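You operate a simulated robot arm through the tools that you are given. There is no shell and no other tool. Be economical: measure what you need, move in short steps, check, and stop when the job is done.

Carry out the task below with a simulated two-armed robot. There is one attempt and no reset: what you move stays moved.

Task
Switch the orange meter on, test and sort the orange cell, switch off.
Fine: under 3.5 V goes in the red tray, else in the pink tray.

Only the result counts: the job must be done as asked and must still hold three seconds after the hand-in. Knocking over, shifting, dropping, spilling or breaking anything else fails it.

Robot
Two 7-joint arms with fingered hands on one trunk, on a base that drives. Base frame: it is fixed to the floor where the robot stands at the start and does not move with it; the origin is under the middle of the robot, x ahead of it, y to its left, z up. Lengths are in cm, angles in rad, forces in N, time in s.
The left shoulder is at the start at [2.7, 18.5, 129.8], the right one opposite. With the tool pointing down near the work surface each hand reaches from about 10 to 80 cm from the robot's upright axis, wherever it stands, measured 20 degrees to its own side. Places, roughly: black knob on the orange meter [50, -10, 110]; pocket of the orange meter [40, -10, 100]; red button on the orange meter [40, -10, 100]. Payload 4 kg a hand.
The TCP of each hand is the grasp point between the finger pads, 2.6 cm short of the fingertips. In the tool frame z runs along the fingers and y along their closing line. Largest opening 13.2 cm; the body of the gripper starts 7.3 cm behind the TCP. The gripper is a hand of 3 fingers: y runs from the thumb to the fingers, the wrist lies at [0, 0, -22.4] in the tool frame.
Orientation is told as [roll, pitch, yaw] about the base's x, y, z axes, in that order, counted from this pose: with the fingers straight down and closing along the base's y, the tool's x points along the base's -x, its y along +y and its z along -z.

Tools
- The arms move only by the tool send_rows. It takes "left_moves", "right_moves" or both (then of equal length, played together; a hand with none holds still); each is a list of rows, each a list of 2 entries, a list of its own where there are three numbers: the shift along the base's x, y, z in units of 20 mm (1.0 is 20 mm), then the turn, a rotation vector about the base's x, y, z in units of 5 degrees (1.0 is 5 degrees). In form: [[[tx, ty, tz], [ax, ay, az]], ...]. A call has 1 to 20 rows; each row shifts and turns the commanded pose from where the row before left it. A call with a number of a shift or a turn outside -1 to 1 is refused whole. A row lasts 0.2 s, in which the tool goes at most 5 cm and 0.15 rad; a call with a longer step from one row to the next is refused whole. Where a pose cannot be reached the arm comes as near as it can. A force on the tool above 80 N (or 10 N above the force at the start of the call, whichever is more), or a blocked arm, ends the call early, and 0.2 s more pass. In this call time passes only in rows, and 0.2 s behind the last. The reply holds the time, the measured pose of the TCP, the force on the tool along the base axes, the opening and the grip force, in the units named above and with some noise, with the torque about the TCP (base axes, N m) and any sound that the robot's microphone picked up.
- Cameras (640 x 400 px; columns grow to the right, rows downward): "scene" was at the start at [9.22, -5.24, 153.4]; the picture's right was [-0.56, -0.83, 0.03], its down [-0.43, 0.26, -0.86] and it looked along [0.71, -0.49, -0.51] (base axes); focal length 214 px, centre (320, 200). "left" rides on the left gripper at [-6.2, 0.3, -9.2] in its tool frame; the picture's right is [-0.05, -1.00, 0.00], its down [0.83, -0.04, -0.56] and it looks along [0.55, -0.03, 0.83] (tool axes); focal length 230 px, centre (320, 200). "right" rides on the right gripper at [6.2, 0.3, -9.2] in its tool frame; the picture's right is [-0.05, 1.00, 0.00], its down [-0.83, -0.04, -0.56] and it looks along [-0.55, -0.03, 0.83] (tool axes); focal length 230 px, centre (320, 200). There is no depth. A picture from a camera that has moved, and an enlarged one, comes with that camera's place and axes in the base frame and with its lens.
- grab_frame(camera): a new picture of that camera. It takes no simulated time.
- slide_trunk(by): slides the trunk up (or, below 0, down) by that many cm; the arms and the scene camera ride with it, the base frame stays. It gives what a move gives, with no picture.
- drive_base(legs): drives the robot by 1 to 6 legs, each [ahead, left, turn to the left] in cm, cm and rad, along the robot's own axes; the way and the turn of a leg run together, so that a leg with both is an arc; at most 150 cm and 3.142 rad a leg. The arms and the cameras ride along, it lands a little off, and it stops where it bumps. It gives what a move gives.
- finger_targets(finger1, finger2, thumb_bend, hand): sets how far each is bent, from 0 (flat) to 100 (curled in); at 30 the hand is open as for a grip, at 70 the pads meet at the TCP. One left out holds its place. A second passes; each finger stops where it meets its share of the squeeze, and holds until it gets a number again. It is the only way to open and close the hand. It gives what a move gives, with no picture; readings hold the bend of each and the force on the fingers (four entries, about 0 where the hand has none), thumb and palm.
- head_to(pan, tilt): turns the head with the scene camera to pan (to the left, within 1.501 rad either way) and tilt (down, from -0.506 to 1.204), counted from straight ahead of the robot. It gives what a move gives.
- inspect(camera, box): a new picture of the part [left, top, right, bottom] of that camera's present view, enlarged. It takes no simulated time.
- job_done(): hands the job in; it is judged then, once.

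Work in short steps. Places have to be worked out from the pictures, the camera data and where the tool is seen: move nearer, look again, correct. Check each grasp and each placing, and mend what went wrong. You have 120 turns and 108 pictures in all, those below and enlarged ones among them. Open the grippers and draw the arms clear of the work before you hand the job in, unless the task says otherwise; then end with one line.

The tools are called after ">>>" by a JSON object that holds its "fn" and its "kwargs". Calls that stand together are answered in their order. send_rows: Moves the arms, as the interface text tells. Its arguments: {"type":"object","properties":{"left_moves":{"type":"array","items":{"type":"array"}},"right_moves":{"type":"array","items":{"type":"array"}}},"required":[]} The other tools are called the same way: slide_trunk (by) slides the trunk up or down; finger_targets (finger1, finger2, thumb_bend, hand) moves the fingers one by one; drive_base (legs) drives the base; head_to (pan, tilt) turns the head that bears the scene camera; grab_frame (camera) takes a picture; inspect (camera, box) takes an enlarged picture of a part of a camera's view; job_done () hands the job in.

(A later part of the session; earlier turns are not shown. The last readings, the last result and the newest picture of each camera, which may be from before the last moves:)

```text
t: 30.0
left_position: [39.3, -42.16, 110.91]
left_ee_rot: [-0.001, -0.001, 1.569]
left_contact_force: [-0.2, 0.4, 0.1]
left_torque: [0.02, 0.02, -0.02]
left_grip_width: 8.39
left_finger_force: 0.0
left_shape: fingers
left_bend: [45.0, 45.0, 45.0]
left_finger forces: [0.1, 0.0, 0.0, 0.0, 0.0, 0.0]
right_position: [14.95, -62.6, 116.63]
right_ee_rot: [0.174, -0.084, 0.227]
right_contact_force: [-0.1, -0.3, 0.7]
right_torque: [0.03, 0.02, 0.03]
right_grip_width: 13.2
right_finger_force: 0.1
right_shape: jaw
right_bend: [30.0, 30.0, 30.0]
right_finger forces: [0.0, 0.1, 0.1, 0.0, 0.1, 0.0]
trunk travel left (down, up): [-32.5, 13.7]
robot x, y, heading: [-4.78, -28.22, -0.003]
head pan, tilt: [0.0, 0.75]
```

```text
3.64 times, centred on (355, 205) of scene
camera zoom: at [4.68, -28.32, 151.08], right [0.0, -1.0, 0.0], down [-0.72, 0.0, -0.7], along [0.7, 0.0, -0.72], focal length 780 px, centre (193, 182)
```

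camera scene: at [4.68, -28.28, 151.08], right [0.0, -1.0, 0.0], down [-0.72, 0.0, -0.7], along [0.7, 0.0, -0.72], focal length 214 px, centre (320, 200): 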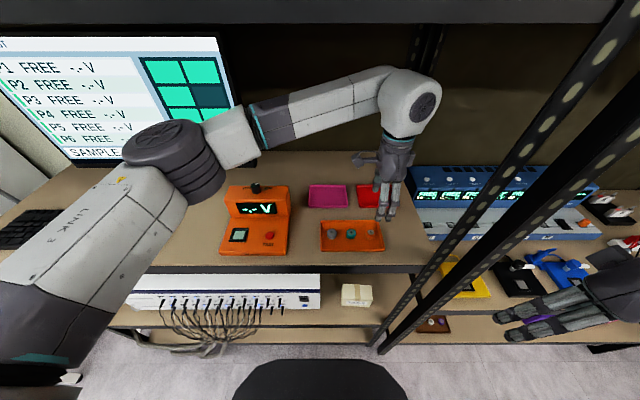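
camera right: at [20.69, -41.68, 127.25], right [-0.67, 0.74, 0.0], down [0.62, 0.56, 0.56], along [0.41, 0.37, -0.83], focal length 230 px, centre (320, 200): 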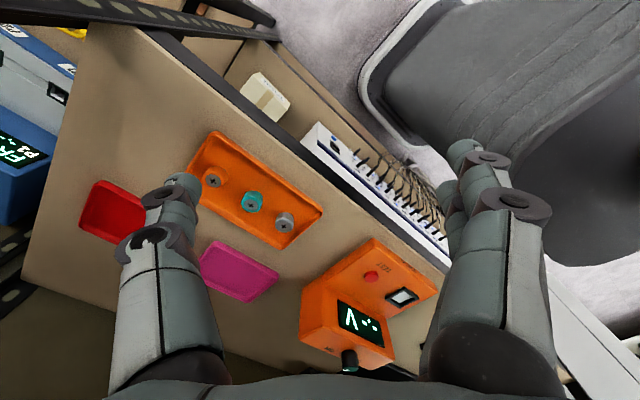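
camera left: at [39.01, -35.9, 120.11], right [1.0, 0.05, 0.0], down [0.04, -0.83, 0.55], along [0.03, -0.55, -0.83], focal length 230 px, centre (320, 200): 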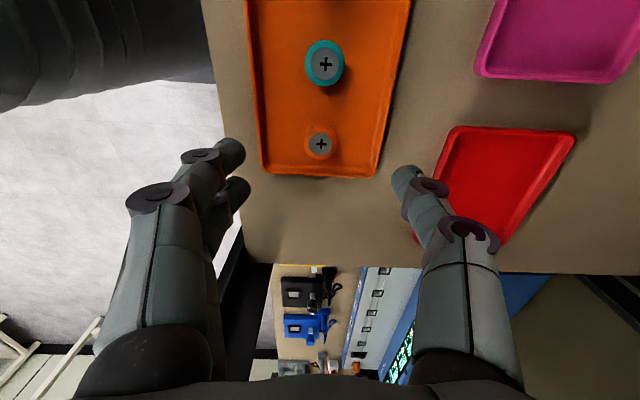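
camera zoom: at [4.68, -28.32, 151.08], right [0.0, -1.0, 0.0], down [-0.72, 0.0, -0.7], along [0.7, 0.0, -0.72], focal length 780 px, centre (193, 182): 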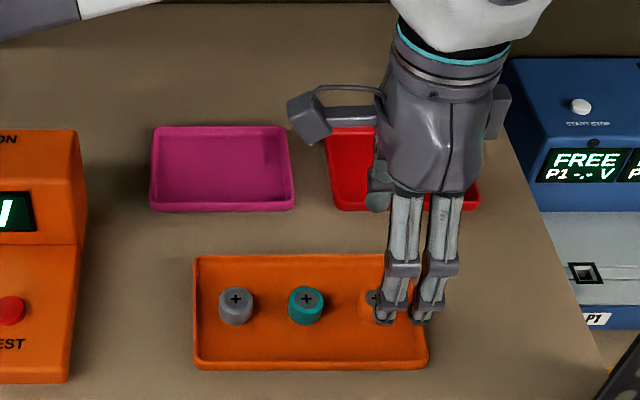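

Refined: cell top is about [39.4, -42.0, 103.3]. I narrow the fingers to fit inside the tray and descend to just above gripping height.

>>> {"fn": "finger_targets", "kwargs": {"hand": "left", "finger1": 55, "finger2": 55, "thumb_bend": 55}}

>>> {"fn": "send_rows", "kwargs": {"left_moves": [[[0.05, 0.06, -0.9], [0, 0, 0]], [[0, 0, -0.9], [0, 0, 0]], [[0, 0, -0.7], [0, 0, 0]], [[0, 0, 0], [0, 0, 0]]]}}

>>> {"fn": "grab_frame", "kwargs": {"camera": "left"}}

>>> {"fn": "inspect", "kwargs": {"camera": "scene", "box": [310, 180, 410, 260]}}

```text
t: 31.0
left_position: [39.31, -42.05, 110.81]
left_ee_rot: [0.001, -0.001, 1.57]
left_contact_force: [-0.6, 0.1, 0.3]
left_torque: [0.0, -0.01, 0.02]
left_grip_width: 5.17
left_finger_force: 0.0
left_shape: fingers
left_bend: [55.0, 55.0, 55.0]
left_finger forces: [0.0, 0.1, 0.0, 0.0, 0.0, 0.1]
right_position: [15.0, -62.66, 116.63]
right_ee_rot: [0.172, -0.082, 0.23]
right_contact_force: [-0.6, 0.6, -0.1]
right_torque: [0.0, -0.01, 0.02]
right_grip_width: 13.19
right_finger_force: 0.2
right_shape: jaw
right_bend: [30.0, 30.0, 30.0]
right_finger forces: [0.0, 0.1, 0.0, 0.0, 0.0, 0.0]
trunk travel left (down, up): [-32.5, 13.7]
robot x, y, heading: [-5.55, -28.48, -0.007]
head pan, tilt: [0.0, 0.75]
```

```text
t: 32.0
left_position: [39.45, -41.98, 105.88]
left_ee_rot: [0.0, 0.001, 1.571]
left_contact_force: [0.4, -0.1, 0.0]
left_torque: [-0.02, -0.02, -0.03]
left_grip_width: 5.19
left_finger_force: 0.1
left_shape: fingers
left_bend: [55.0, 55.0, 55.0]
left_finger forces: [0.0, 0.0, 0.0, 0.0, 0.0, 0.1]
right_position: [14.9, -62.61, 116.52]
right_ee_rot: [0.173, -0.082, 0.229]
right_contact_force: [-0.2, 0.2, 0.4]
right_torque: [-0.03, 0.0, -0.02]
right_grip_width: 13.19
right_finger_force: 0.2
right_shape: jaw
right_bend: [30.0, 30.0, 30.0]
right_finger forces: [0.0, 0.0, 0.0, 0.0, 0.0, 0.0]
trunk travel left (down, up): [-32.5, 13.7]
robot x, y, heading: [-5.29, -28.58, 0.001]
head pan, tilt: [0.0, 0.75]
```

```text
76 pictures are left
camera left: at [39.18, -35.78, 115.0], right [1.0, 0.05, 0.0], down [0.04, -0.83, 0.56], along [0.03, -0.55, -0.83], focal length 230 px, centre (320, 200)
```

left: 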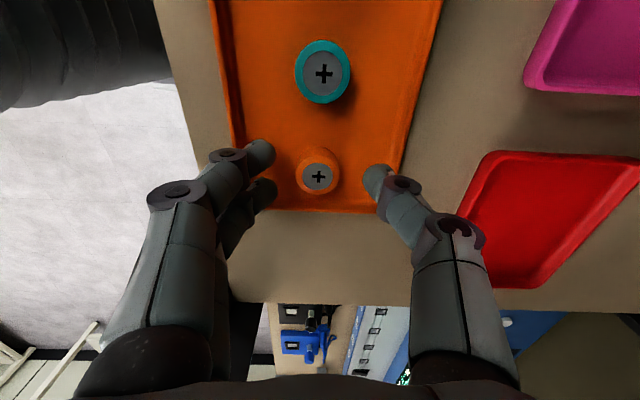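

```text
5.00 times, centred on (360, 220) of scene
camera zoom: at [4.69, -28.32, 151.08], right [0.0, -1.0, 0.0], down [-0.72, 0.0, -0.7], along [0.7, 0.0, -0.72], focal length 1072 px, centre (120, 100)
```

zoom: 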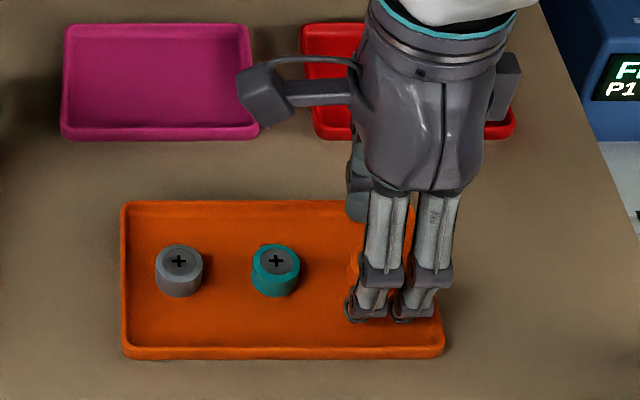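

Well centred. I descend 1.5 cm in two small steps and then close.

>>> {"fn": "send_rows", "kwargs": {"left_moves": [[[0, 0, -0.4], [0, 0, 0]], [[0, 0, -0.35], [0, 0, 0]], [[0, 0, 0], [0, 0, 0]]]}}

>>> {"fn": "finger_targets", "kwargs": {"hand": "left", "finger1": 66, "finger2": 66, "thumb_bend": 66}}

>>> {"fn": "grab_frame", "kwargs": {"camera": "left"}}

```text
t: 32.8
left_position: [39.31, -41.99, 104.63]
left_ee_rot: [-0.001, 0.002, 1.57]
left_contact_force: [0.2, 2.7, 22.2]
left_torque: [0.09, 0.02, -0.02]
left_grip_width: 5.19
left_finger_force: 11.0
left_shape: fingers
left_bend: [56.0, 56.0, 55.0]
left_finger forces: [6.4, 5.8, 0.1, 0.1, 10.2, 0.0]
right_position: [14.81, -62.56, 116.48]
right_ee_rot: [0.172, -0.083, 0.23]
right_contact_force: [-0.3, 0.0, 0.0]
right_torque: [-0.01, 0.02, 0.0]
right_grip_width: 13.19
right_finger_force: 0.1
right_shape: jaw
right_bend: [30.0, 30.0, 30.0]
right_finger forces: [0.0, 0.0, 0.0, 0.0, 0.0, 0.0]
trunk travel left (down, up): [-32.5, 13.7]
robot x, y, heading: [-5.3, -28.28, -0.006]
head pan, tilt: [0.0, 0.75]
```

```text
t: 33.8
left_position: [39.36, -41.86, 104.42]
left_ee_rot: [0.001, 0.0, 1.569]
left_contact_force: [3.1, 1.7, 11.5]
left_torque: [0.07, -0.32, 0.05]
left_grip_width: 2.2
left_finger_force: 7.9
left_shape: fingers
left_bend: [65.0, 65.0, 66.0]
left_finger forces: [0.9, 2.1, 0.1, 0.0, 13.3, 0.1]
right_position: [14.94, -62.65, 116.55]
right_ee_rot: [0.172, -0.084, 0.228]
right_contact_force: [0.2, 0.3, 0.0]
right_torque: [0.01, -0.03, -0.02]
right_grip_width: 13.21
right_finger_force: 0.1
right_shape: jaw
right_bend: [30.0, 30.0, 30.0]
right_finger forces: [0.0, 0.1, 0.0, 0.0, 0.0, 0.0]
trunk travel left (down, up): [-32.5, 13.7]
robot x, y, heading: [-5.11, -28.36, -0.002]
head pan, tilt: [0.0, 0.75]
```

```text
74 pictures are left
camera left: at [39.12, -35.76, 113.61], right [1.0, 0.05, 0.0], down [0.04, -0.83, 0.56], along [0.03, -0.55, -0.83], focal length 230 px, centre (320, 200)
```

left: 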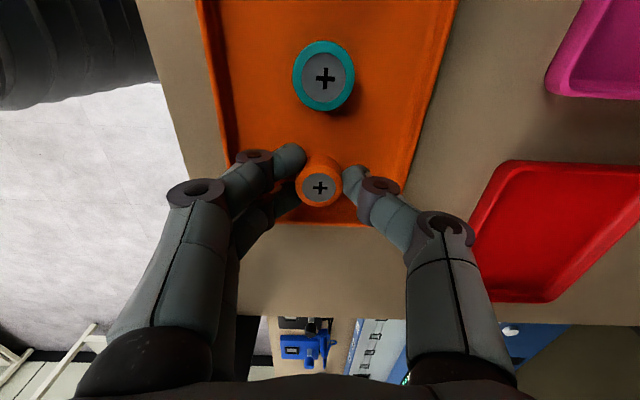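

Fingertips pressed on the tray floor lightly. I raise 0.4 cm and then squeeze.

>>> {"fn": "send_rows", "kwargs": {"left_moves": [[[0, 0, 0.2], [0, 0, 0]], [[0, 0, 0], [0, 0, 0]]]}}

>>> {"fn": "finger_targets", "kwargs": {"hand": "left", "finger1": 76, "finger2": 76, "thumb_bend": 76}}

>>> {"fn": "grab_frame", "kwargs": {"camera": "left"}}

```text
t: 34.4
left_position: [39.2, -41.87, 104.84]
left_ee_rot: [0.001, -0.001, 1.569]
left_contact_force: [-0.4, 0.6, -0.6]
left_torque: [0.05, 0.03, -0.02]
left_grip_width: 2.2
left_finger_force: 2.6
left_shape: fingers
left_bend: [65.0, 64.0, 65.0]
left_finger forces: [1.1, 1.9, 0.0, 0.1, 3.0, 0.1]
right_position: [14.86, -62.63, 116.6]
right_ee_rot: [0.171, -0.084, 0.229]
right_contact_force: [-0.3, 0.1, 0.5]
right_torque: [0.01, 0.01, 0.0]
right_grip_width: 13.17
right_finger_force: 0.0
right_shape: jaw
right_bend: [30.0, 30.0, 30.0]
right_finger forces: [0.0, 0.1, 0.1, 0.1, 0.0, 0.0]
trunk travel left (down, up): [-32.5, 13.7]
robot x, y, heading: [-5.06, -27.97, -0.001]
head pan, tilt: [0.0, 0.75]
```

```text
t: 35.4
left_position: [39.49, -41.89, 104.82]
left_ee_rot: [0.0, 0.0, 1.569]
left_contact_force: [-0.1, 0.8, -0.6]
left_torque: [-0.03, 0.02, 0.01]
left_grip_width: 1.84
left_finger_force: 19.0
left_shape: fingers
left_bend: [72.0, 72.0, 67.0]
left_finger forces: [8.8, 10.5, 0.0, 0.1, 18.3, 0.0]
right_position: [15.08, -62.5, 116.46]
right_ee_rot: [0.172, -0.08, 0.229]
right_contact_force: [-1.0, 0.0, 0.2]
right_torque: [-0.03, -0.04, 0.03]
right_grip_width: 13.19
right_finger_force: 0.1
right_shape: jaw
right_bend: [30.0, 30.0, 30.0]
right_finger forces: [0.0, 0.0, 0.0, 0.1, 0.0, 0.0]
trunk travel left (down, up): [-32.5, 13.7]
robot x, y, heading: [-4.86, -28.07, -0.003]
head pan, tilt: [0.0, 0.75]
```

```text
73 pictures are left
camera left: at [39.14, -35.8, 114.0], right [1.0, 0.05, 0.0], down [0.04, -0.83, 0.55], along [0.03, -0.55, -0.83], focal length 230 px, centre (320, 200)
```

left: 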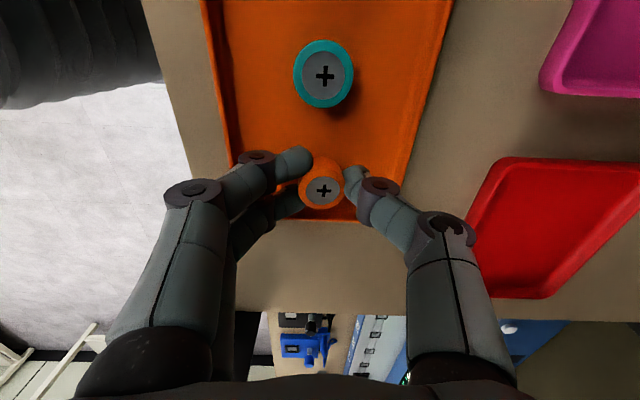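

The cell is gripped at about 19 N. I lift it and check.

>>> {"fn": "send_rows", "kwargs": {"left_moves": [[[0, 0, 0.5], [0, 0, 0]], [[0, 0, 1], [0, 0, 0]], [[0, 0, 1], [0, 0, 0]], [[0, 0, 1], [0, 0, 0]], [[0, 0, 0], [0, 0, 0]]]}}

>>> {"fn": "grab_frame", "kwargs": {"camera": "left"}}

>>> {"fn": "grab_frame", "kwargs": {"camera": "scene"}}

```text
t: 36.6
left_position: [39.36, -41.91, 111.78]
left_ee_rot: [-0.001, -0.002, 1.569]
left_contact_force: [-0.1, -0.2, -1.0]
left_torque: [0.0, -0.02, -0.02]
left_grip_width: 1.85
left_finger_force: 18.5
left_shape: fingers
left_bend: [72.0, 72.0, 67.0]
left_finger forces: [9.0, 10.6, 0.0, 0.1, 18.4, 0.0]
right_position: [14.92, -62.69, 116.57]
right_ee_rot: [0.173, -0.083, 0.231]
right_contact_force: [-0.3, -0.4, -0.1]
right_torque: [-0.01, 0.01, -0.01]
right_grip_width: 13.18
right_finger_force: 0.0
right_shape: jaw
right_bend: [30.0, 30.0, 30.0]
right_finger forces: [0.0, 0.0, 0.1, 0.1, 0.0, 0.1]
trunk travel left (down, up): [-32.5, 13.7]
robot x, y, heading: [-5.12, -28.05, -0.002]
head pan, tilt: [0.0, 0.75]
```

```text
72 pictures are left
camera left: at [39.21, -35.79, 121.03], right [1.0, 0.05, 0.0], down [0.04, -0.83, 0.55], along [0.03, -0.55, -0.83], focal length 230 px, centre (320, 200)
```

left: 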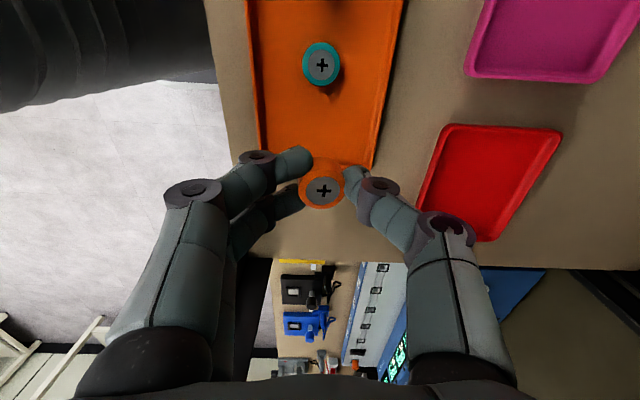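

```text
71 pictures are left
camera scene: at [4.71, -28.33, 151.08], right [0.0, -1.0, 0.0], down [-0.72, 0.0, -0.7], along [0.7, 0.0, -0.72], focal length 214 px, centre (320, 200)
```

scene: 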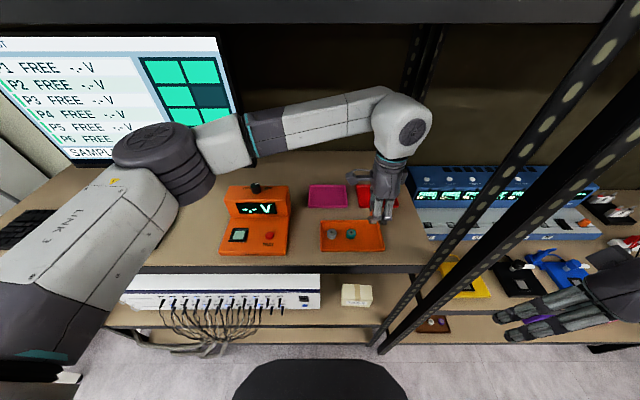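

The cell is held upright. Now I measure the pocket precisely.

>>> {"fn": "inspect", "kwargs": {"camera": "scene", "box": [210, 170, 310, 260]}}

```text
4.44 times, centred on (260, 215) of scene
camera zoom: at [4.71, -28.33, 151.08], right [0.0, -1.0, 0.0], down [-0.72, 0.0, -0.7], along [0.7, 0.0, -0.72], focal length 953 px, centre (587, 133)
```

zoom: 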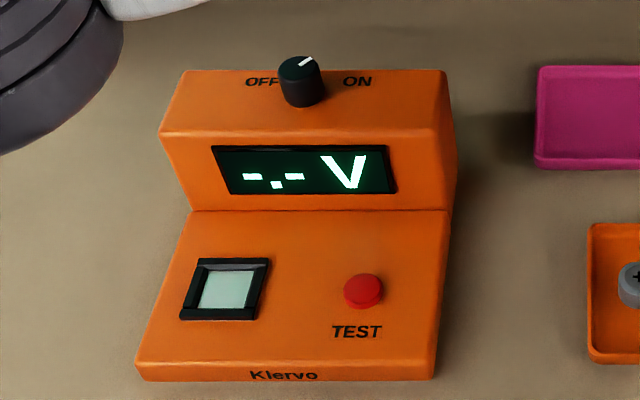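

Pocket centre is about [38.2, -6.6, 103], and the button at [38.1, -14.9, 103.3] agrees with my earlier estimate. I raise the cell and carry it over the pocket, turning yaw back to 0 so the fingers stay clear of the display block.

>>> {"fn": "send_rows", "kwargs": {"left_moves": [[[0, 0, 1], [0, 0, 0]], [[0, 0, 1], [0, 0, 0]], [[-0.033, 0.98, 0], [0, 0, -1]], [[-0.033, 0.98, 0], [0, 0, -1]], [[-0.033, 0.98, 0], [0, 0, -1]], [[-0.033, 0.98, 0], [0, 0, -1]], [[-0.033, 0.98, 0], [0, 0, -1]], [[-0.033, 0.98, 0], [0, 0, -1]], [[-0.033, 0.98, 0], [0, 0, -1]], [[-0.033, 0.98, 0], [0, 0, -1]], [[-0.033, 0.98, 0], [0, 0, -1]], [[-0.033, 0.98, 0], [0, 0, -1]], [[-0.033, 0.98, 0], [0, 0, -1]], [[-0.033, 0.98, 0], [0, 0, -1]], [[-0.033, 0.98, 0], [0, 0, -1]], [[-0.033, 0.98, 0], [0, 0, -1]], [[-0.033, 0.98, 0], [0, 0, -1]], [[-0.033, 0.98, 0], [0, 0, -1]], [[-0.033, 0.98, 0], [0, 0, -1]], [[-0.033, 0.98, 0], [0, 0, -1]]]}}

>>> {"fn": "grab_frame", "kwargs": {"camera": "left"}}

>>> {"fn": "grab_frame", "kwargs": {"camera": "scene"}}

```text
t: 40.8
left_position: [38.14, -6.54, 115.96]
left_ee_rot: [0.0, 0.0, -0.004]
left_contact_force: [0.1, 1.0, 0.2]
left_torque: [0.0, 0.02, -0.01]
left_grip_width: 1.87
left_finger_force: 19.0
left_shape: fingers
left_bend: [72.0, 72.0, 67.0]
left_finger forces: [9.1, 10.6, 0.0, 0.0, 18.2, 0.0]
right_position: [14.8, -62.56, 116.58]
right_ee_rot: [0.172, -0.083, 0.229]
right_contact_force: [0.0, -0.3, 0.5]
right_torque: [0.0, 0.01, -0.01]
right_grip_width: 13.18
right_finger_force: 0.0
right_shape: jaw
right_bend: [30.0, 30.0, 30.0]
right_finger forces: [0.2, 0.1, 0.1, 0.0, 0.0, 0.0]
trunk travel left (down, up): [-32.5, 13.7]
robot x, y, heading: [-5.33, -28.27, -0.002]
head pan, tilt: [0.0, 0.75]
```

```text
69 pictures are left
camera left: at [44.36, -6.23, 125.01], right [0.05, -1.0, 0.0], down [-0.83, -0.04, 0.56], along [-0.55, -0.03, -0.83], focal length 230 px, centre (320, 200)
```

left: 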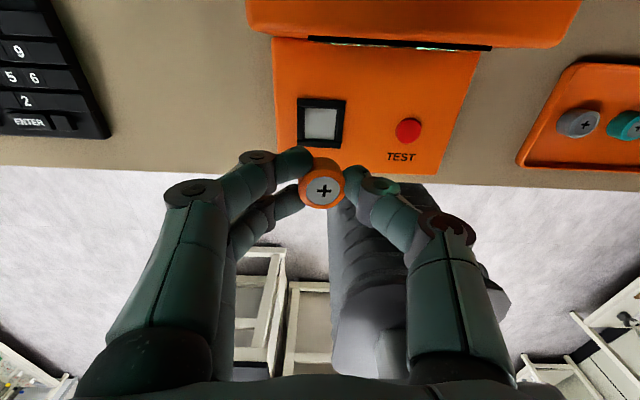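

```text
68 pictures are left
camera scene: at [4.65, -28.23, 151.09], right [0.0, -1.0, 0.0], down [-0.72, 0.0, -0.7], along [0.7, 0.0, -0.72], focal length 214 px, centre (320, 200)
```

scene: 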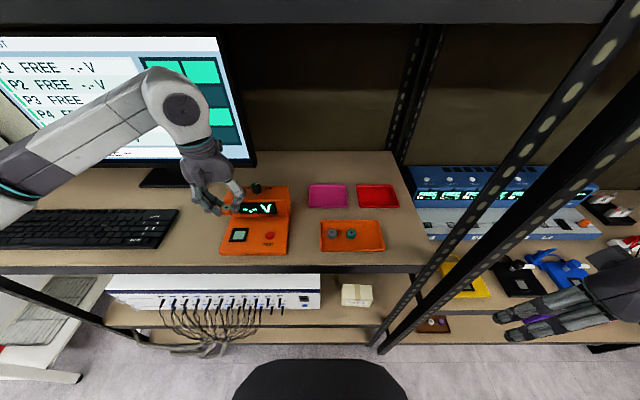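

Left and scene views agree on pocket [38.4, -6.6]. I shift 0.25 cm and lower toward it, then re-check.

>>> {"fn": "send_rows", "kwargs": {"left_moves": [[[0.12, 0.02, -1], [0, 0, 0]], [[0, 0, -1], [0, 0, 0]], [[0, 0, -1], [0, 0, 0]], [[0, 0, -0.8], [0, 0, 0]], [[0, 0, 0], [0, 0, 0]]]}}

>>> {"fn": "grab_frame", "kwargs": {"camera": "left"}}

>>> {"fn": "inspect", "kwargs": {"camera": "scene", "box": [180, 170, 310, 260]}}

```text
t: 42.0
left_position: [38.36, -6.68, 108.18]
left_ee_rot: [0.001, 0.0, -0.003]
left_contact_force: [0.8, -1.0, -0.8]
left_torque: [0.04, 0.02, 0.0]
left_grip_width: 1.86
left_finger_force: 19.4
left_shape: fingers
left_bend: [72.0, 72.0, 67.0]
left_finger forces: [9.2, 10.9, 0.0, 0.0, 18.3, 0.0]
right_position: [14.98, -62.67, 116.65]
right_ee_rot: [0.174, -0.084, 0.229]
right_contact_force: [-0.2, 0.0, -0.3]
right_torque: [0.02, -0.01, 0.03]
right_grip_width: 13.19
right_finger_force: 0.0
right_shape: jaw
right_bend: [30.0, 30.0, 30.0]
right_finger forces: [0.1, 0.1, 0.0, 0.1, 0.0, 0.0]
trunk travel left (down, up): [-32.5, 13.7]
robot x, y, heading: [-5.33, -27.99, -0.008]
head pan, tilt: [0.0, 0.75]
```

```text
67 pictures are left
camera left: at [44.61, -6.27, 117.39], right [0.05, -1.0, 0.0], down [-0.83, -0.04, 0.56], along [-0.55, -0.03, -0.83], focal length 230 px, centre (320, 200)
```

left: 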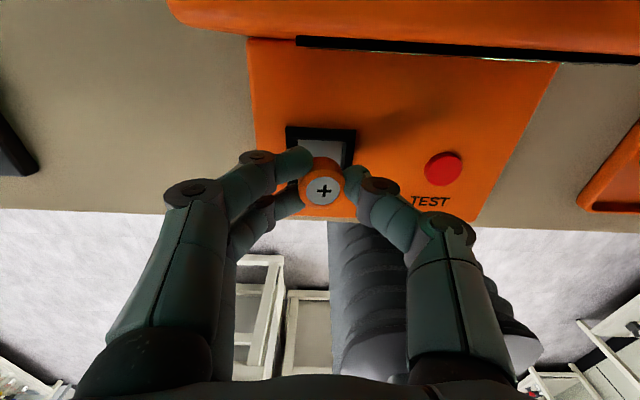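

```text
4.44 times, centred on (245, 215) of scene
camera zoom: at [4.68, -28.33, 151.08], right [0.0, -1.0, 0.0], down [-0.72, 0.0, -0.7], along [0.7, 0.0, -0.72], focal length 953 px, centre (653, 133)
```

zoom: 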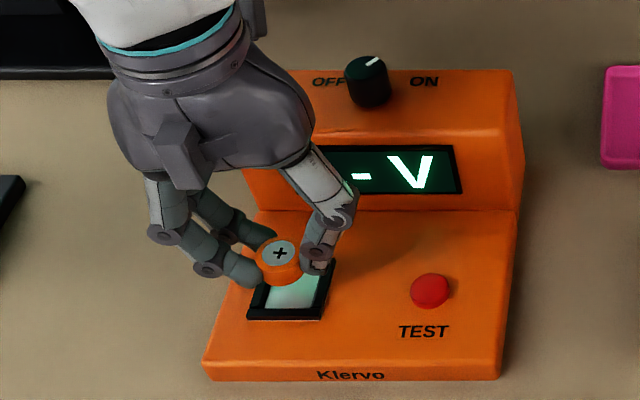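

The cell is nearly aligned. I nudge +0.2 in x and +0.1 in y, then lower 0.9 cm and look again.

>>> {"fn": "send_rows", "kwargs": {"left_moves": [[[0.1, 0.05, -0.25], [0, 0, 0]], [[0, 0, -0.2], [0, 0, 0]], [[0, 0, 0], [0, 0, 0]]]}}

>>> {"fn": "inspect", "kwargs": {"camera": "left", "box": [250, 100, 400, 240]}}

>>> {"fn": "inspect", "kwargs": {"camera": "scene", "box": [210, 200, 280, 250]}}

```text
t: 42.8
left_position: [38.64, -6.51, 107.31]
left_ee_rot: [0.001, 0.0, -0.002]
left_contact_force: [-0.1, 1.0, -0.1]
left_torque: [0.03, 0.03, -0.01]
left_grip_width: 1.85
left_finger_force: 19.1
left_shape: fingers
left_bend: [72.0, 72.0, 67.0]
left_finger forces: [9.3, 10.7, 0.1, 0.0, 18.3, 0.1]
right_position: [14.93, -62.64, 116.62]
right_ee_rot: [0.172, -0.082, 0.229]
right_contact_force: [-0.2, -0.6, 0.7]
right_torque: [0.0, 0.02, 0.02]
right_grip_width: 13.19
right_finger_force: 0.1
right_shape: jaw
right_bend: [30.0, 30.0, 30.0]
right_finger forces: [0.0, 0.0, 0.1, 0.1, 0.1, 0.0]
trunk travel left (down, up): [-32.5, 13.7]
robot x, y, heading: [-5.23, -28.25, -0.004]
head pan, tilt: [0.0, 0.75]
```

```text
2.86 times, centred on (325, 170) of left
camera zoom: at [44.8, -6.19, 116.53], right [0.05, -1.0, 0.0], down [-0.83, -0.04, 0.55], along [-0.55, -0.03, -0.83], focal length 657 px, centre (306, 286)
```

zoom: 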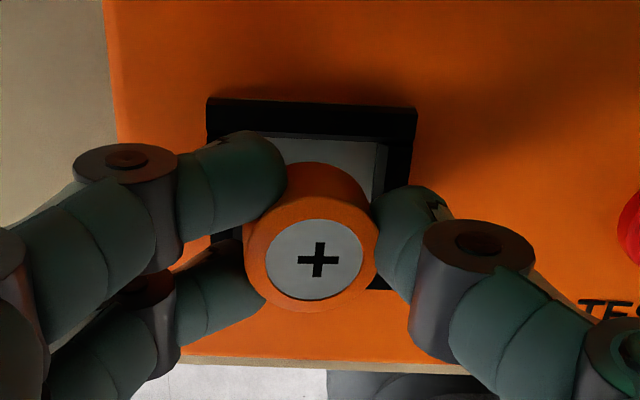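

```text
8.00 times, centred on (245, 225) of scene
camera zoom: at [4.69, -28.32, 151.08], right [0.0, -1.0, 0.0], down [-0.72, 0.0, -0.7], along [0.7, 0.0, -0.72], focal length 1716 px, centre (920, 0)
```

zoom: 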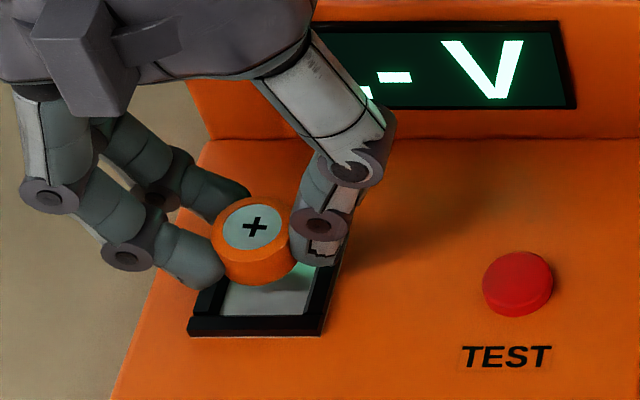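

Triangulation: cell top centre [38.4, -6.75, 106.0], pocket [38.5, -6.55, 102.8]. I make a tiny correction and lower gently.

>>> {"fn": "send_rows", "kwargs": {"left_moves": [[[0.05, 0.07, -0.15], [0, 0, 0]], [[0, 0, -0.15], [0, 0, 0]], [[0, 0, -0.1], [0, 0, 0]], [[0, 0, 0], [0, 0, 0]]]}}

>>> {"fn": "inspect", "kwargs": {"camera": "left", "box": [250, 100, 400, 240]}}

>>> {"fn": "inspect", "kwargs": {"camera": "scene", "box": [210, 200, 280, 250]}}

```text
t: 43.8
left_position: [38.64, -6.39, 106.54]
left_ee_rot: [-0.002, -0.001, -0.003]
left_contact_force: [1.0, -0.4, 8.6]
left_torque: [-0.22, -0.01, 0.01]
left_grip_width: 1.82
left_finger_force: 24.0
left_shape: fingers
left_bend: [72.0, 72.0, 68.0]
left_finger forces: [9.9, 11.4, 0.1, 0.0, 28.4, 0.0]
right_position: [14.93, -62.69, 116.52]
right_ee_rot: [0.174, -0.084, 0.229]
right_contact_force: [-0.1, 0.8, -0.1]
right_torque: [0.0, 0.03, -0.02]
right_grip_width: 13.23
right_finger_force: 0.0
right_shape: jaw
right_bend: [30.0, 30.0, 30.0]
right_finger forces: [0.0, 0.0, 0.0, 0.1, 0.1, 0.1]
trunk travel left (down, up): [-32.5, 13.7]
robot x, y, heading: [-5.22, -28.39, -0.002]
head pan, tilt: [0.0, 0.75]
```

```text
2.86 times, centred on (325, 170) of left
camera zoom: at [44.87, -6.07, 115.84], right [0.05, -1.0, 0.0], down [-0.83, -0.04, 0.55], along [-0.55, -0.03, -0.83], focal length 657 px, centre (306, 286)
```

zoom: 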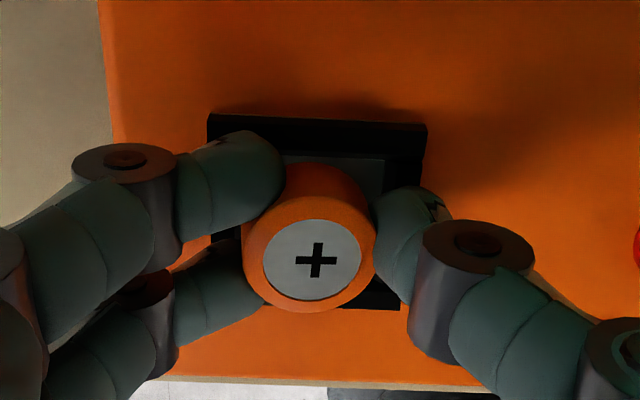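

```text
8.00 times, centred on (245, 225) of scene
camera zoom: at [4.64, -28.34, 151.1], right [0.0, -1.0, 0.0], down [-0.72, 0.0, -0.7], along [0.7, 0.0, -0.72], focal length 1716 px, centre (920, 0)
```

zoom: 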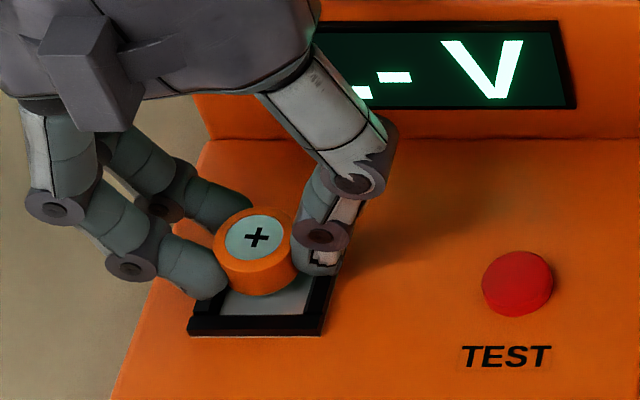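

The thumb touches the pocket rim, and the cell bottom is at or slightly below rim height, centred on the pad. I release gently.

>>> {"fn": "finger_targets", "kwargs": {"hand": "left", "finger1": 64, "finger2": 64, "thumb_bend": 63}}

>>> {"fn": "inspect", "kwargs": {"camera": "left", "box": [250, 100, 400, 240]}}

>>> {"fn": "inspect", "kwargs": {"camera": "scene", "box": [210, 200, 280, 250]}}

```text
t: 44.8
left_position: [38.64, -6.47, 106.59]
left_ee_rot: [-0.001, -0.004, -0.002]
left_contact_force: [6.4, 0.3, 26.7]
left_torque: [-0.22, -0.15, 0.07]
left_grip_width: 2.24
left_finger_force: 14.8
left_shape: fingers
left_bend: [65.0, 65.0, 64.0]
left_finger forces: [4.3, 7.6, 0.0, 0.0, 18.6, 0.0]
right_position: [14.89, -62.62, 116.43]
right_ee_rot: [0.172, -0.085, 0.229]
right_contact_force: [-0.1, 0.3, 0.0]
right_torque: [0.0, 0.0, -0.04]
right_grip_width: 13.21
right_finger_force: 0.0
right_shape: jaw
right_bend: [30.0, 30.0, 30.0]
right_finger forces: [0.1, 0.1, 0.0, 0.0, 0.0, 0.0]
trunk travel left (down, up): [-32.5, 13.7]
robot x, y, heading: [-5.25, -27.75, -0.002]
head pan, tilt: [0.0, 0.75]
```

```text
2.86 times, centred on (325, 170) of left
camera zoom: at [44.84, -6.12, 115.92], right [0.05, -1.0, 0.0], down [-0.83, -0.04, 0.55], along [-0.55, -0.03, -0.83], focal length 657 px, centre (306, 286)
```

zoom: 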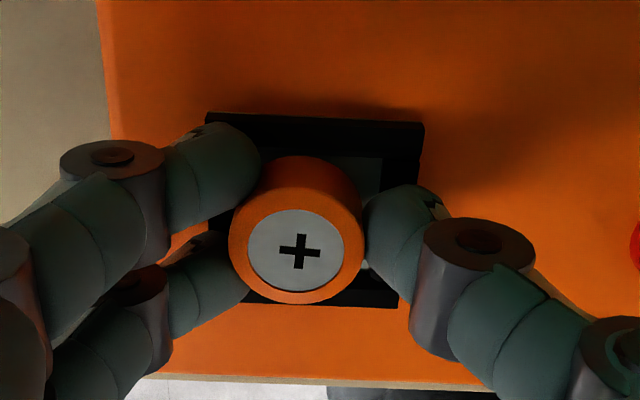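

```text
8.00 times, centred on (245, 225) of scene
camera zoom: at [4.57, -28.42, 151.1], right [0.0, -1.0, 0.0], down [-0.72, 0.0, -0.7], along [0.7, 0.0, -0.72], focal length 1716 px, centre (920, 0)
```

zoom: 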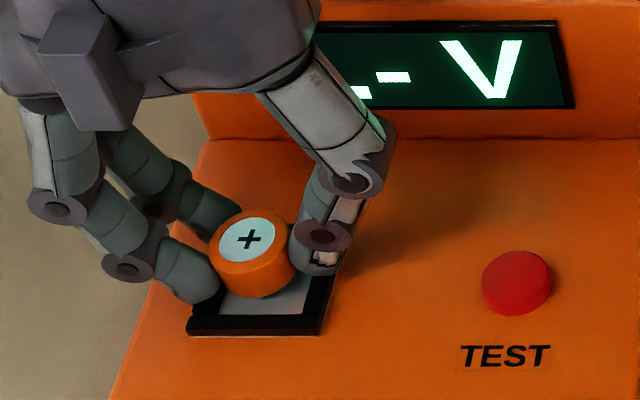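

The fingers push against the rim and the cell shifted slightly +y. I re-grip, rise 0.4 cm to unload the rim, and look.

>>> {"fn": "finger_targets", "kwargs": {"hand": "left", "finger1": 76, "finger2": 76, "thumb_bend": 72}}

>>> {"fn": "send_rows", "kwargs": {"left_moves": [[[0, 0, 0.2], [0, 0, 0]], [[0, 0, 0], [0, 0, 0]]]}}

>>> {"fn": "inspect", "kwargs": {"camera": "left", "box": [250, 100, 400, 240]}}

>>> {"fn": "inspect", "kwargs": {"camera": "scene", "box": [210, 200, 280, 250]}}

```text
t: 45.8
left_position: [38.55, -6.43, 106.53]
left_ee_rot: [0.001, -0.001, -0.002]
left_contact_force: [3.7, 2.3, 20.4]
left_torque: [-0.39, -0.13, 0.12]
left_grip_width: 1.88
left_finger_force: 29.6
left_shape: fingers
left_bend: [72.0, 72.0, 69.0]
left_finger forces: [9.2, 10.8, 0.1, 0.0, 39.1, 0.0]
right_position: [14.73, -62.65, 116.53]
right_ee_rot: [0.172, -0.084, 0.228]
right_contact_force: [0.2, 0.2, 0.5]
right_torque: [0.02, 0.0, 0.01]
right_grip_width: 13.18
right_finger_force: 0.0
right_shape: jaw
right_bend: [30.0, 30.0, 30.0]
right_finger forces: [0.0, 0.0, 0.0, 0.0, 0.1, 0.0]
trunk travel left (down, up): [-32.5, 13.7]
robot x, y, heading: [-5.18, -28.21, -0.0]
head pan, tilt: [0.0, 0.75]
```

```text
t: 46.4
left_position: [38.64, -6.47, 106.7]
left_ee_rot: [0.003, 0.001, -0.004]
left_contact_force: [0.6, -0.2, -0.1]
left_torque: [-0.01, 0.01, 0.0]
left_grip_width: 1.9
left_finger_force: 15.4
left_shape: fingers
left_bend: [73.0, 73.0, 66.0]
left_finger forces: [6.8, 8.6, 0.0, 0.0, 14.0, 0.0]
right_position: [14.89, -62.67, 116.56]
right_ee_rot: [0.171, -0.082, 0.228]
right_contact_force: [-0.1, 1.2, 0.7]
right_torque: [0.0, -0.02, 0.02]
right_grip_width: 13.21
right_finger_force: 0.2
right_shape: jaw
right_bend: [30.0, 30.0, 30.0]
right_finger forces: [0.0, 0.0, 0.1, 0.0, 0.0, 0.1]
trunk travel left (down, up): [-32.5, 13.7]
robot x, y, heading: [-4.93, -27.84, -0.008]
head pan, tilt: [0.0, 0.75]
```

```text
2.86 times, centred on (325, 170) of left
camera zoom: at [44.83, -6.1, 115.99], right [0.05, -1.0, 0.0], down [-0.83, -0.04, 0.56], along [-0.56, -0.03, -0.83], focal length 657 px, centre (306, 286)
```

zoom: 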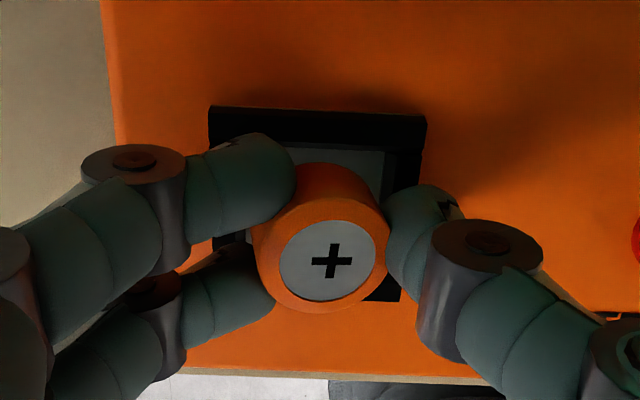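

```text
8.00 times, centred on (245, 225) of scene
camera zoom: at [4.67, -28.33, 151.07], right [0.0, -1.0, 0.0], down [-0.72, 0.0, -0.7], along [0.7, 0.0, -0.72], focal length 1716 px, centre (920, 0)
```

zoom: 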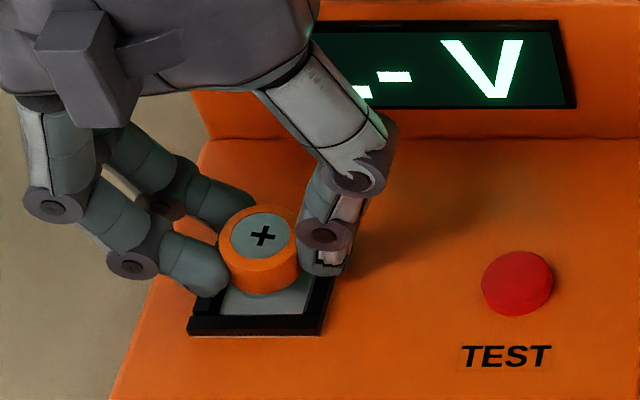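

The cell is clear of the rim contact and 0.2 cm off in −y. I shift +0.2 cm and release.

>>> {"fn": "send_rows", "kwargs": {"left_moves": [[[0, 0.1, 0], [0, 0, 0]], [[0, 0, 0], [0, 0, 0]]]}}

>>> {"fn": "finger_targets", "kwargs": {"hand": "left", "finger1": 61, "finger2": 61, "thumb_bend": 60}}

>>> {"fn": "inspect", "kwargs": {"camera": "left", "box": [250, 100, 400, 240]}}

>>> {"fn": "inspect", "kwargs": {"camera": "scene", "box": [210, 200, 280, 250]}}

```text
t: 47.0
left_position: [38.52, -6.22, 106.91]
left_ee_rot: [0.0, -0.001, 0.0]
left_contact_force: [-0.5, 0.1, -0.4]
left_torque: [-0.02, -0.02, 0.03]
left_grip_width: 1.92
left_finger_force: 14.6
left_shape: fingers
left_bend: [73.0, 73.0, 66.0]
left_finger forces: [7.0, 8.6, 0.0, 0.0, 14.0, 0.0]
right_position: [14.86, -62.57, 116.48]
right_ee_rot: [0.172, -0.08, 0.23]
right_contact_force: [0.5, -0.1, -0.6]
right_torque: [0.0, 0.03, 0.01]
right_grip_width: 13.2
right_finger_force: 0.0
right_shape: jaw
right_bend: [30.0, 30.0, 30.0]
right_finger forces: [0.1, 0.0, 0.1, 0.1, 0.1, 0.0]
trunk travel left (down, up): [-32.5, 13.7]
robot x, y, heading: [-5.21, -27.82, -0.002]
head pan, tilt: [0.0, 0.75]
```

```text
t: 48.0
left_position: [38.62, -6.2, 106.91]
left_ee_rot: [0.0, 0.0, -0.002]
left_contact_force: [-0.4, 0.3, 0.6]
left_torque: [-0.02, 0.01, 0.02]
left_grip_width: 3.3
left_finger_force: 0.1
left_shape: fingers
left_bend: [61.0, 61.0, 60.0]
left_finger forces: [0.0, 0.1, 0.1, 0.0, 0.0, 0.0]
right_position: [15.01, -62.74, 116.35]
right_ee_rot: [0.175, -0.08, 0.228]
right_contact_force: [0.4, 0.4, 0.3]
right_torque: [-0.03, 0.02, 0.02]
right_grip_width: 13.18
right_finger_force: 0.0
right_shape: jaw
right_bend: [30.0, 30.0, 30.0]
right_finger forces: [0.0, 0.1, 0.0, 0.0, 0.0, 0.1]
trunk travel left (down, up): [-32.5, 13.7]
robot x, y, heading: [-5.03, -28.0, 0.001]
head pan, tilt: [0.0, 0.75]
```

```text
2.86 times, centred on (325, 170) of left
camera zoom: at [44.9, -5.83, 116.12], right [0.05, -1.0, 0.0], down [-0.83, -0.04, 0.56], along [-0.55, -0.03, -0.83], focal length 657 px, centre (306, 286)
```

zoom: 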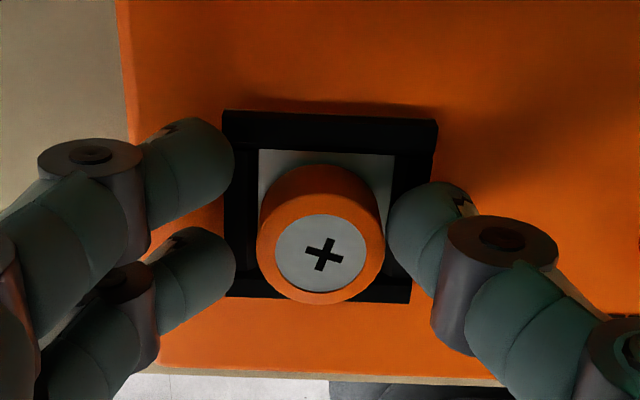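

```text
8.00 times, centred on (245, 225) of scene
camera zoom: at [4.69, -28.31, 151.08], right [0.0, -1.0, 0.0], down [-0.72, 0.0, -0.7], along [0.7, 0.0, -0.72], focal length 1716 px, centre (920, 0)
```

zoom: 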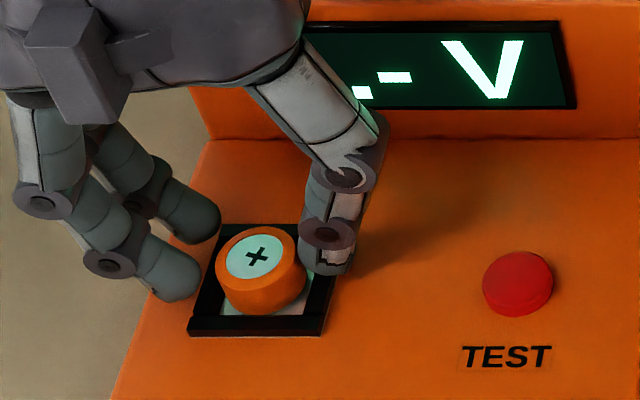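

The cell has dropped into the pocket but may be tilted. I raise the hand clear and look.

>>> {"fn": "send_rows", "kwargs": {"left_moves": [[[0, -0.05, 0.3], [0, 0, 0]], [[0, 0, 0.7], [0, 0, 0]], [[0, 0, 1], [0, 0, 0]], [[0, 0, 1], [0, 0, 0]], [[0, 0, 1], [0, 0, 0]]]}}

>>> {"fn": "inspect", "kwargs": {"camera": "left", "box": [250, 60, 450, 200]}}

>>> {"fn": "inspect", "kwargs": {"camera": "scene", "box": [210, 200, 280, 250]}}

```text
t: 49.2
left_position: [38.7, -6.17, 115.01]
left_ee_rot: [0.0, 0.0, -0.001]
left_contact_force: [-0.1, -0.2, 0.5]
left_torque: [-0.01, 0.03, 0.01]
left_grip_width: 3.29
left_finger_force: 0.1
left_shape: fingers
left_bend: [61.0, 61.0, 60.0]
left_finger forces: [0.1, 0.0, 0.0, 0.0, 0.0, 0.0]
right_position: [14.94, -62.61, 116.51]
right_ee_rot: [0.171, -0.085, 0.23]
right_contact_force: [0.3, 0.1, 0.2]
right_torque: [-0.01, 0.04, 0.01]
right_grip_width: 13.19
right_finger_force: 0.1
right_shape: jaw
right_bend: [30.0, 30.0, 30.0]
right_finger forces: [0.0, 0.0, 0.1, 0.1, 0.0, 0.0]
trunk travel left (down, up): [-32.5, 13.7]
robot x, y, heading: [-5.32, -28.04, -0.005]
head pan, tilt: [0.0, 0.75]
```

```text
2.86 times, centred on (350, 130) of left
camera zoom: at [44.93, -5.94, 124.17], right [0.05, -1.0, 0.0], down [-0.83, -0.04, 0.55], along [-0.55, -0.03, -0.83], focal length 657 px, centre (234, 400)
```

zoom: 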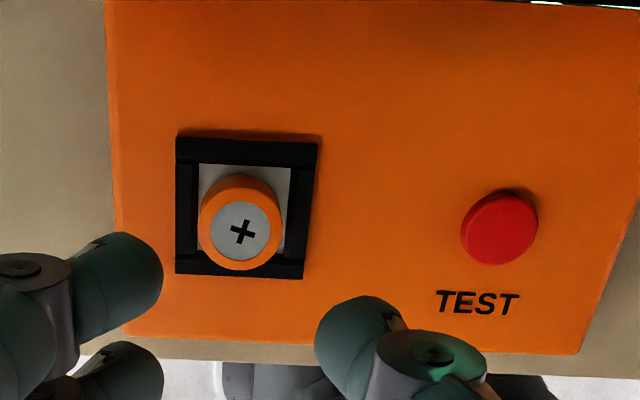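

```text
8.00 times, centred on (245, 225) of scene
camera zoom: at [4.68, -28.34, 151.08], right [0.0, -1.0, 0.0], down [-0.72, 0.0, -0.7], along [0.7, 0.0, -0.72], focal length 1716 px, centre (920, 0)
```

zoom: 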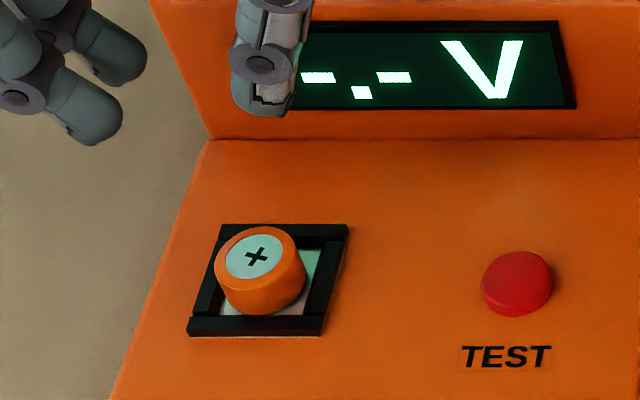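

The cell sits in the pocket. I close the fingers to a point and move over the TEST button.

>>> {"fn": "finger_targets", "kwargs": {"hand": "left", "finger1": 70, "finger2": 70, "thumb_bend": 70}}

>>> {"fn": "send_rows", "kwargs": {"left_moves": [[[-0.05, -0.87, 0], [0, 0, 0]], [[-0.05, -0.87, 0], [0, 0, 0]], [[-0.05, -0.87, 0], [0, 0, 0]], [[-0.05, -0.87, 0], [0, 0, 0]], [[-0.05, -0.87, 0], [0, 0, 0]], [[0, 0, -1], [0, 0, 0]], [[0, 0, -1], [0, 0, 0]], [[0, 0, 0], [0, 0, 0]]]}}

>>> {"fn": "grab_frame", "kwargs": {"camera": "left"}}

>>> {"fn": "inspect", "kwargs": {"camera": "scene", "box": [190, 170, 310, 260]}}

```text
t: 50.2
left_position: [38.71, -6.25, 114.94]
left_ee_rot: [0.0, 0.0, -0.002]
left_contact_force: [-0.7, -0.1, 0.3]
left_torque: [-0.01, 0.02, 0.02]
left_grip_width: 0.63
left_finger_force: 0.0
left_shape: fingers
left_bend: [70.0, 70.0, 70.0]
left_finger forces: [0.0, 0.1, 0.1, 0.0, 0.0, 0.0]
right_position: [14.94, -62.47, 116.65]
right_ee_rot: [0.172, -0.083, 0.228]
right_contact_force: [-0.5, -0.3, -0.3]
right_torque: [-0.01, -0.01, 0.03]
right_grip_width: 13.19
right_finger_force: 0.0
right_shape: jaw
right_bend: [30.0, 30.0, 30.0]
right_finger forces: [0.0, 0.0, 0.1, 0.0, 0.1, 0.1]
trunk travel left (down, up): [-32.5, 13.7]
robot x, y, heading: [-5.05, -28.13, -0.004]
head pan, tilt: [0.0, 0.75]
```

```text
t: 52.0
left_position: [38.16, -14.96, 110.92]
left_ee_rot: [0.0, 0.001, -0.002]
left_contact_force: [-0.1, -0.9, -0.5]
left_torque: [0.0, -0.01, -0.04]
left_grip_width: 0.62
left_finger_force: 0.1
left_shape: fingers
left_bend: [70.0, 70.0, 70.0]
left_finger forces: [0.0, 0.0, 0.0, 0.1, 0.0, 0.0]
right_position: [14.92, -62.69, 116.47]
right_ee_rot: [0.172, -0.084, 0.229]
right_contact_force: [0.4, -0.7, 0.4]
right_torque: [0.01, 0.0, -0.01]
right_grip_width: 13.18
right_finger_force: 0.1
right_shape: jaw
right_bend: [30.0, 30.0, 30.0]
right_finger forces: [0.0, 0.0, 0.1, 0.1, 0.0, 0.0]
trunk travel left (down, up): [-32.5, 13.7]
robot x, y, heading: [-4.92, -28.37, -0.007]
head pan, tilt: [0.0, 0.75]
```

```text
53 pictures are left
camera left: at [44.4, -14.58, 120.1], right [0.05, -1.0, 0.0], down [-0.83, -0.04, 0.55], along [-0.55, -0.03, -0.83], focal length 230 px, centre (320, 200)
```

left: 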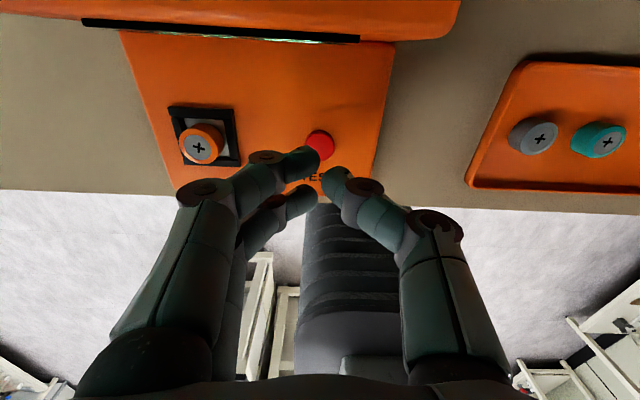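

```text
4.44 times, centred on (250, 215) of scene
camera zoom: at [4.68, -28.36, 151.08], right [0.0, -1.0, 0.0], down [-0.72, 0.0, -0.7], along [0.7, 0.0, -0.72], focal length 953 px, centre (631, 133)
```

zoom: 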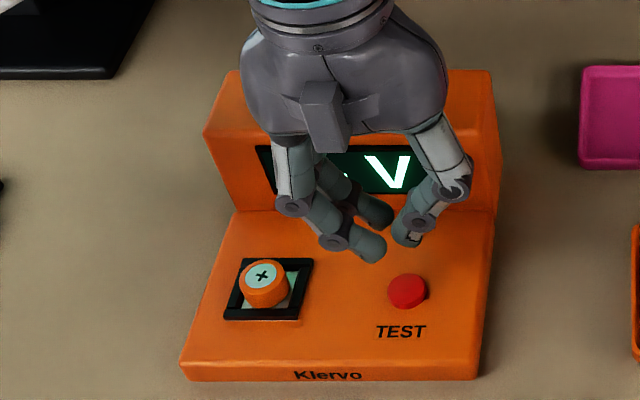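

The thumb tip is about 0.7 cm to −y of the TCP, between the two fingertips. I shift +0.7 in y so the thumb lands on the button, and descend close to contact.

>>> {"fn": "send_rows", "kwargs": {"left_moves": [[[0, 0.35, -0.6], [0, 0, 0]], [[0, 0, -0.8], [0, 0, 0]], [[0, 0, -0.7], [0, 0, 0]], [[0, 0, 0], [0, 0, 0]]]}}

>>> {"fn": "inspect", "kwargs": {"camera": "left", "box": [220, 100, 420, 240]}}

>>> {"fn": "inspect", "kwargs": {"camera": "scene", "box": [220, 190, 300, 250]}}

```text
t: 53.0
left_position: [38.23, -14.37, 106.75]
left_ee_rot: [0.002, -0.002, -0.002]
left_contact_force: [0.5, 0.2, 0.4]
left_torque: [-0.01, -0.01, 0.02]
left_grip_width: 0.64
left_finger_force: 0.1
left_shape: fingers
left_bend: [70.0, 70.0, 70.0]
left_finger forces: [0.1, 0.0, 0.1, 0.0, 0.0, 0.0]
right_position: [14.95, -62.65, 116.55]
right_ee_rot: [0.173, -0.083, 0.23]
right_contact_force: [0.2, -0.6, 0.4]
right_torque: [0.04, -0.01, 0.03]
right_grip_width: 13.2
right_finger_force: 0.0
right_shape: jaw
right_bend: [30.0, 30.0, 30.0]
right_finger forces: [0.0, 0.0, 0.0, 0.1, 0.0, 0.1]
trunk travel left (down, up): [-32.5, 13.7]
robot x, y, heading: [-5.2, -28.2, -0.005]
head pan, tilt: [0.0, 0.75]
```

```text
2.86 times, centred on (320, 170) of left
camera zoom: at [44.4, -13.92, 115.87], right [0.05, -1.0, 0.0], down [-0.83, -0.04, 0.55], along [-0.55, -0.03, -0.83], focal length 657 px, centre (320, 286)
```

zoom: 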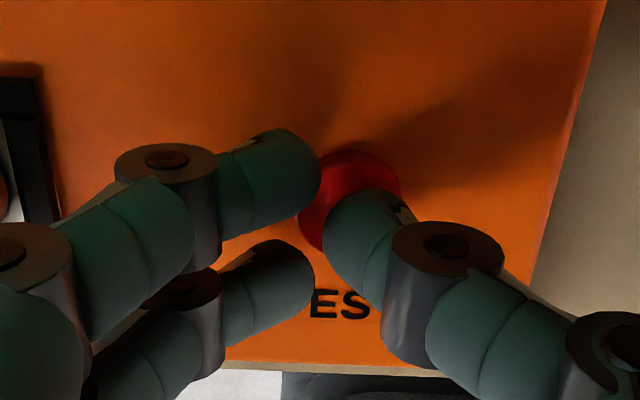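

```text
6.67 times, centred on (260, 220) of scene
camera zoom: at [4.68, -28.31, 151.08], right [0.0, -1.0, 0.0], down [-0.72, 0.0, -0.7], along [0.7, 0.0, -0.72], focal length 1430 px, centre (720, 67)
```

zoom: 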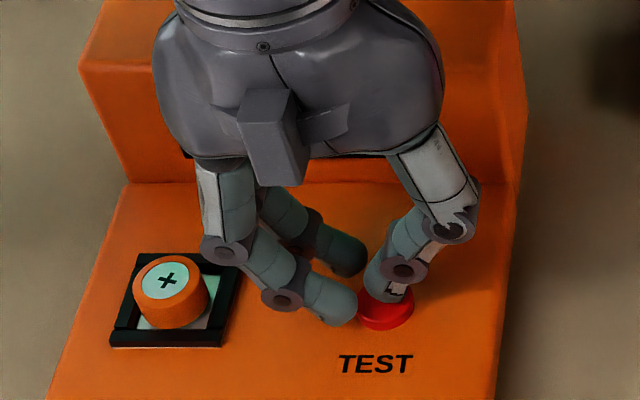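

The thumb is right above the button. I press down in small steps.

>>> {"fn": "send_rows", "kwargs": {"left_moves": [[[0, 0, -0.2], [0, 0, 0]], [[0, 0, -0.2], [0, 0, 0]], [[0, 0, 0], [0, 0, 0]]]}}

>>> {"fn": "inspect", "kwargs": {"camera": "scene", "box": [200, 180, 300, 250]}}

```text
t: 53.8
left_position: [38.15, -14.35, 105.86]
left_ee_rot: [-0.002, -0.002, -0.002]
left_contact_force: [2.4, -2.3, 8.8]
left_torque: [-0.15, -0.02, 0.02]
left_grip_width: 0.51
left_finger_force: 5.8
left_shape: fingers
left_bend: [70.0, 70.0, 70.0]
left_finger forces: [0.0, 0.1, 0.1, 0.1, 10.1, 0.0]
right_position: [14.85, -62.75, 116.64]
right_ee_rot: [0.173, -0.084, 0.229]
right_contact_force: [0.3, 0.7, -0.4]
right_torque: [0.0, 0.0, 0.02]
right_grip_width: 13.18
right_finger_force: 0.1
right_shape: jaw
right_bend: [30.0, 30.0, 30.0]
right_finger forces: [0.0, 0.0, 0.1, 0.1, 0.0, 0.0]
trunk travel left (down, up): [-32.5, 13.7]
robot x, y, heading: [-4.88, -28.24, -0.003]
head pan, tilt: [0.0, 0.75]
heard: click
```

```text
5.71 times, centred on (250, 215) of scene
camera zoom: at [4.64, -28.39, 151.1], right [0.0, -1.0, 0.0], down [-0.72, 0.0, -0.7], along [0.7, 0.0, -0.72], focal length 1226 px, centre (720, 114)
```

zoom: 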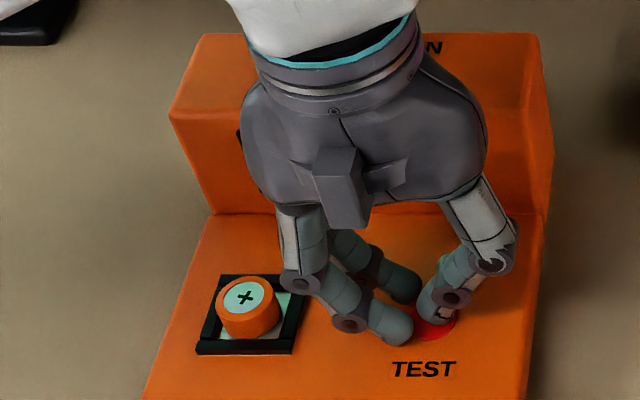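

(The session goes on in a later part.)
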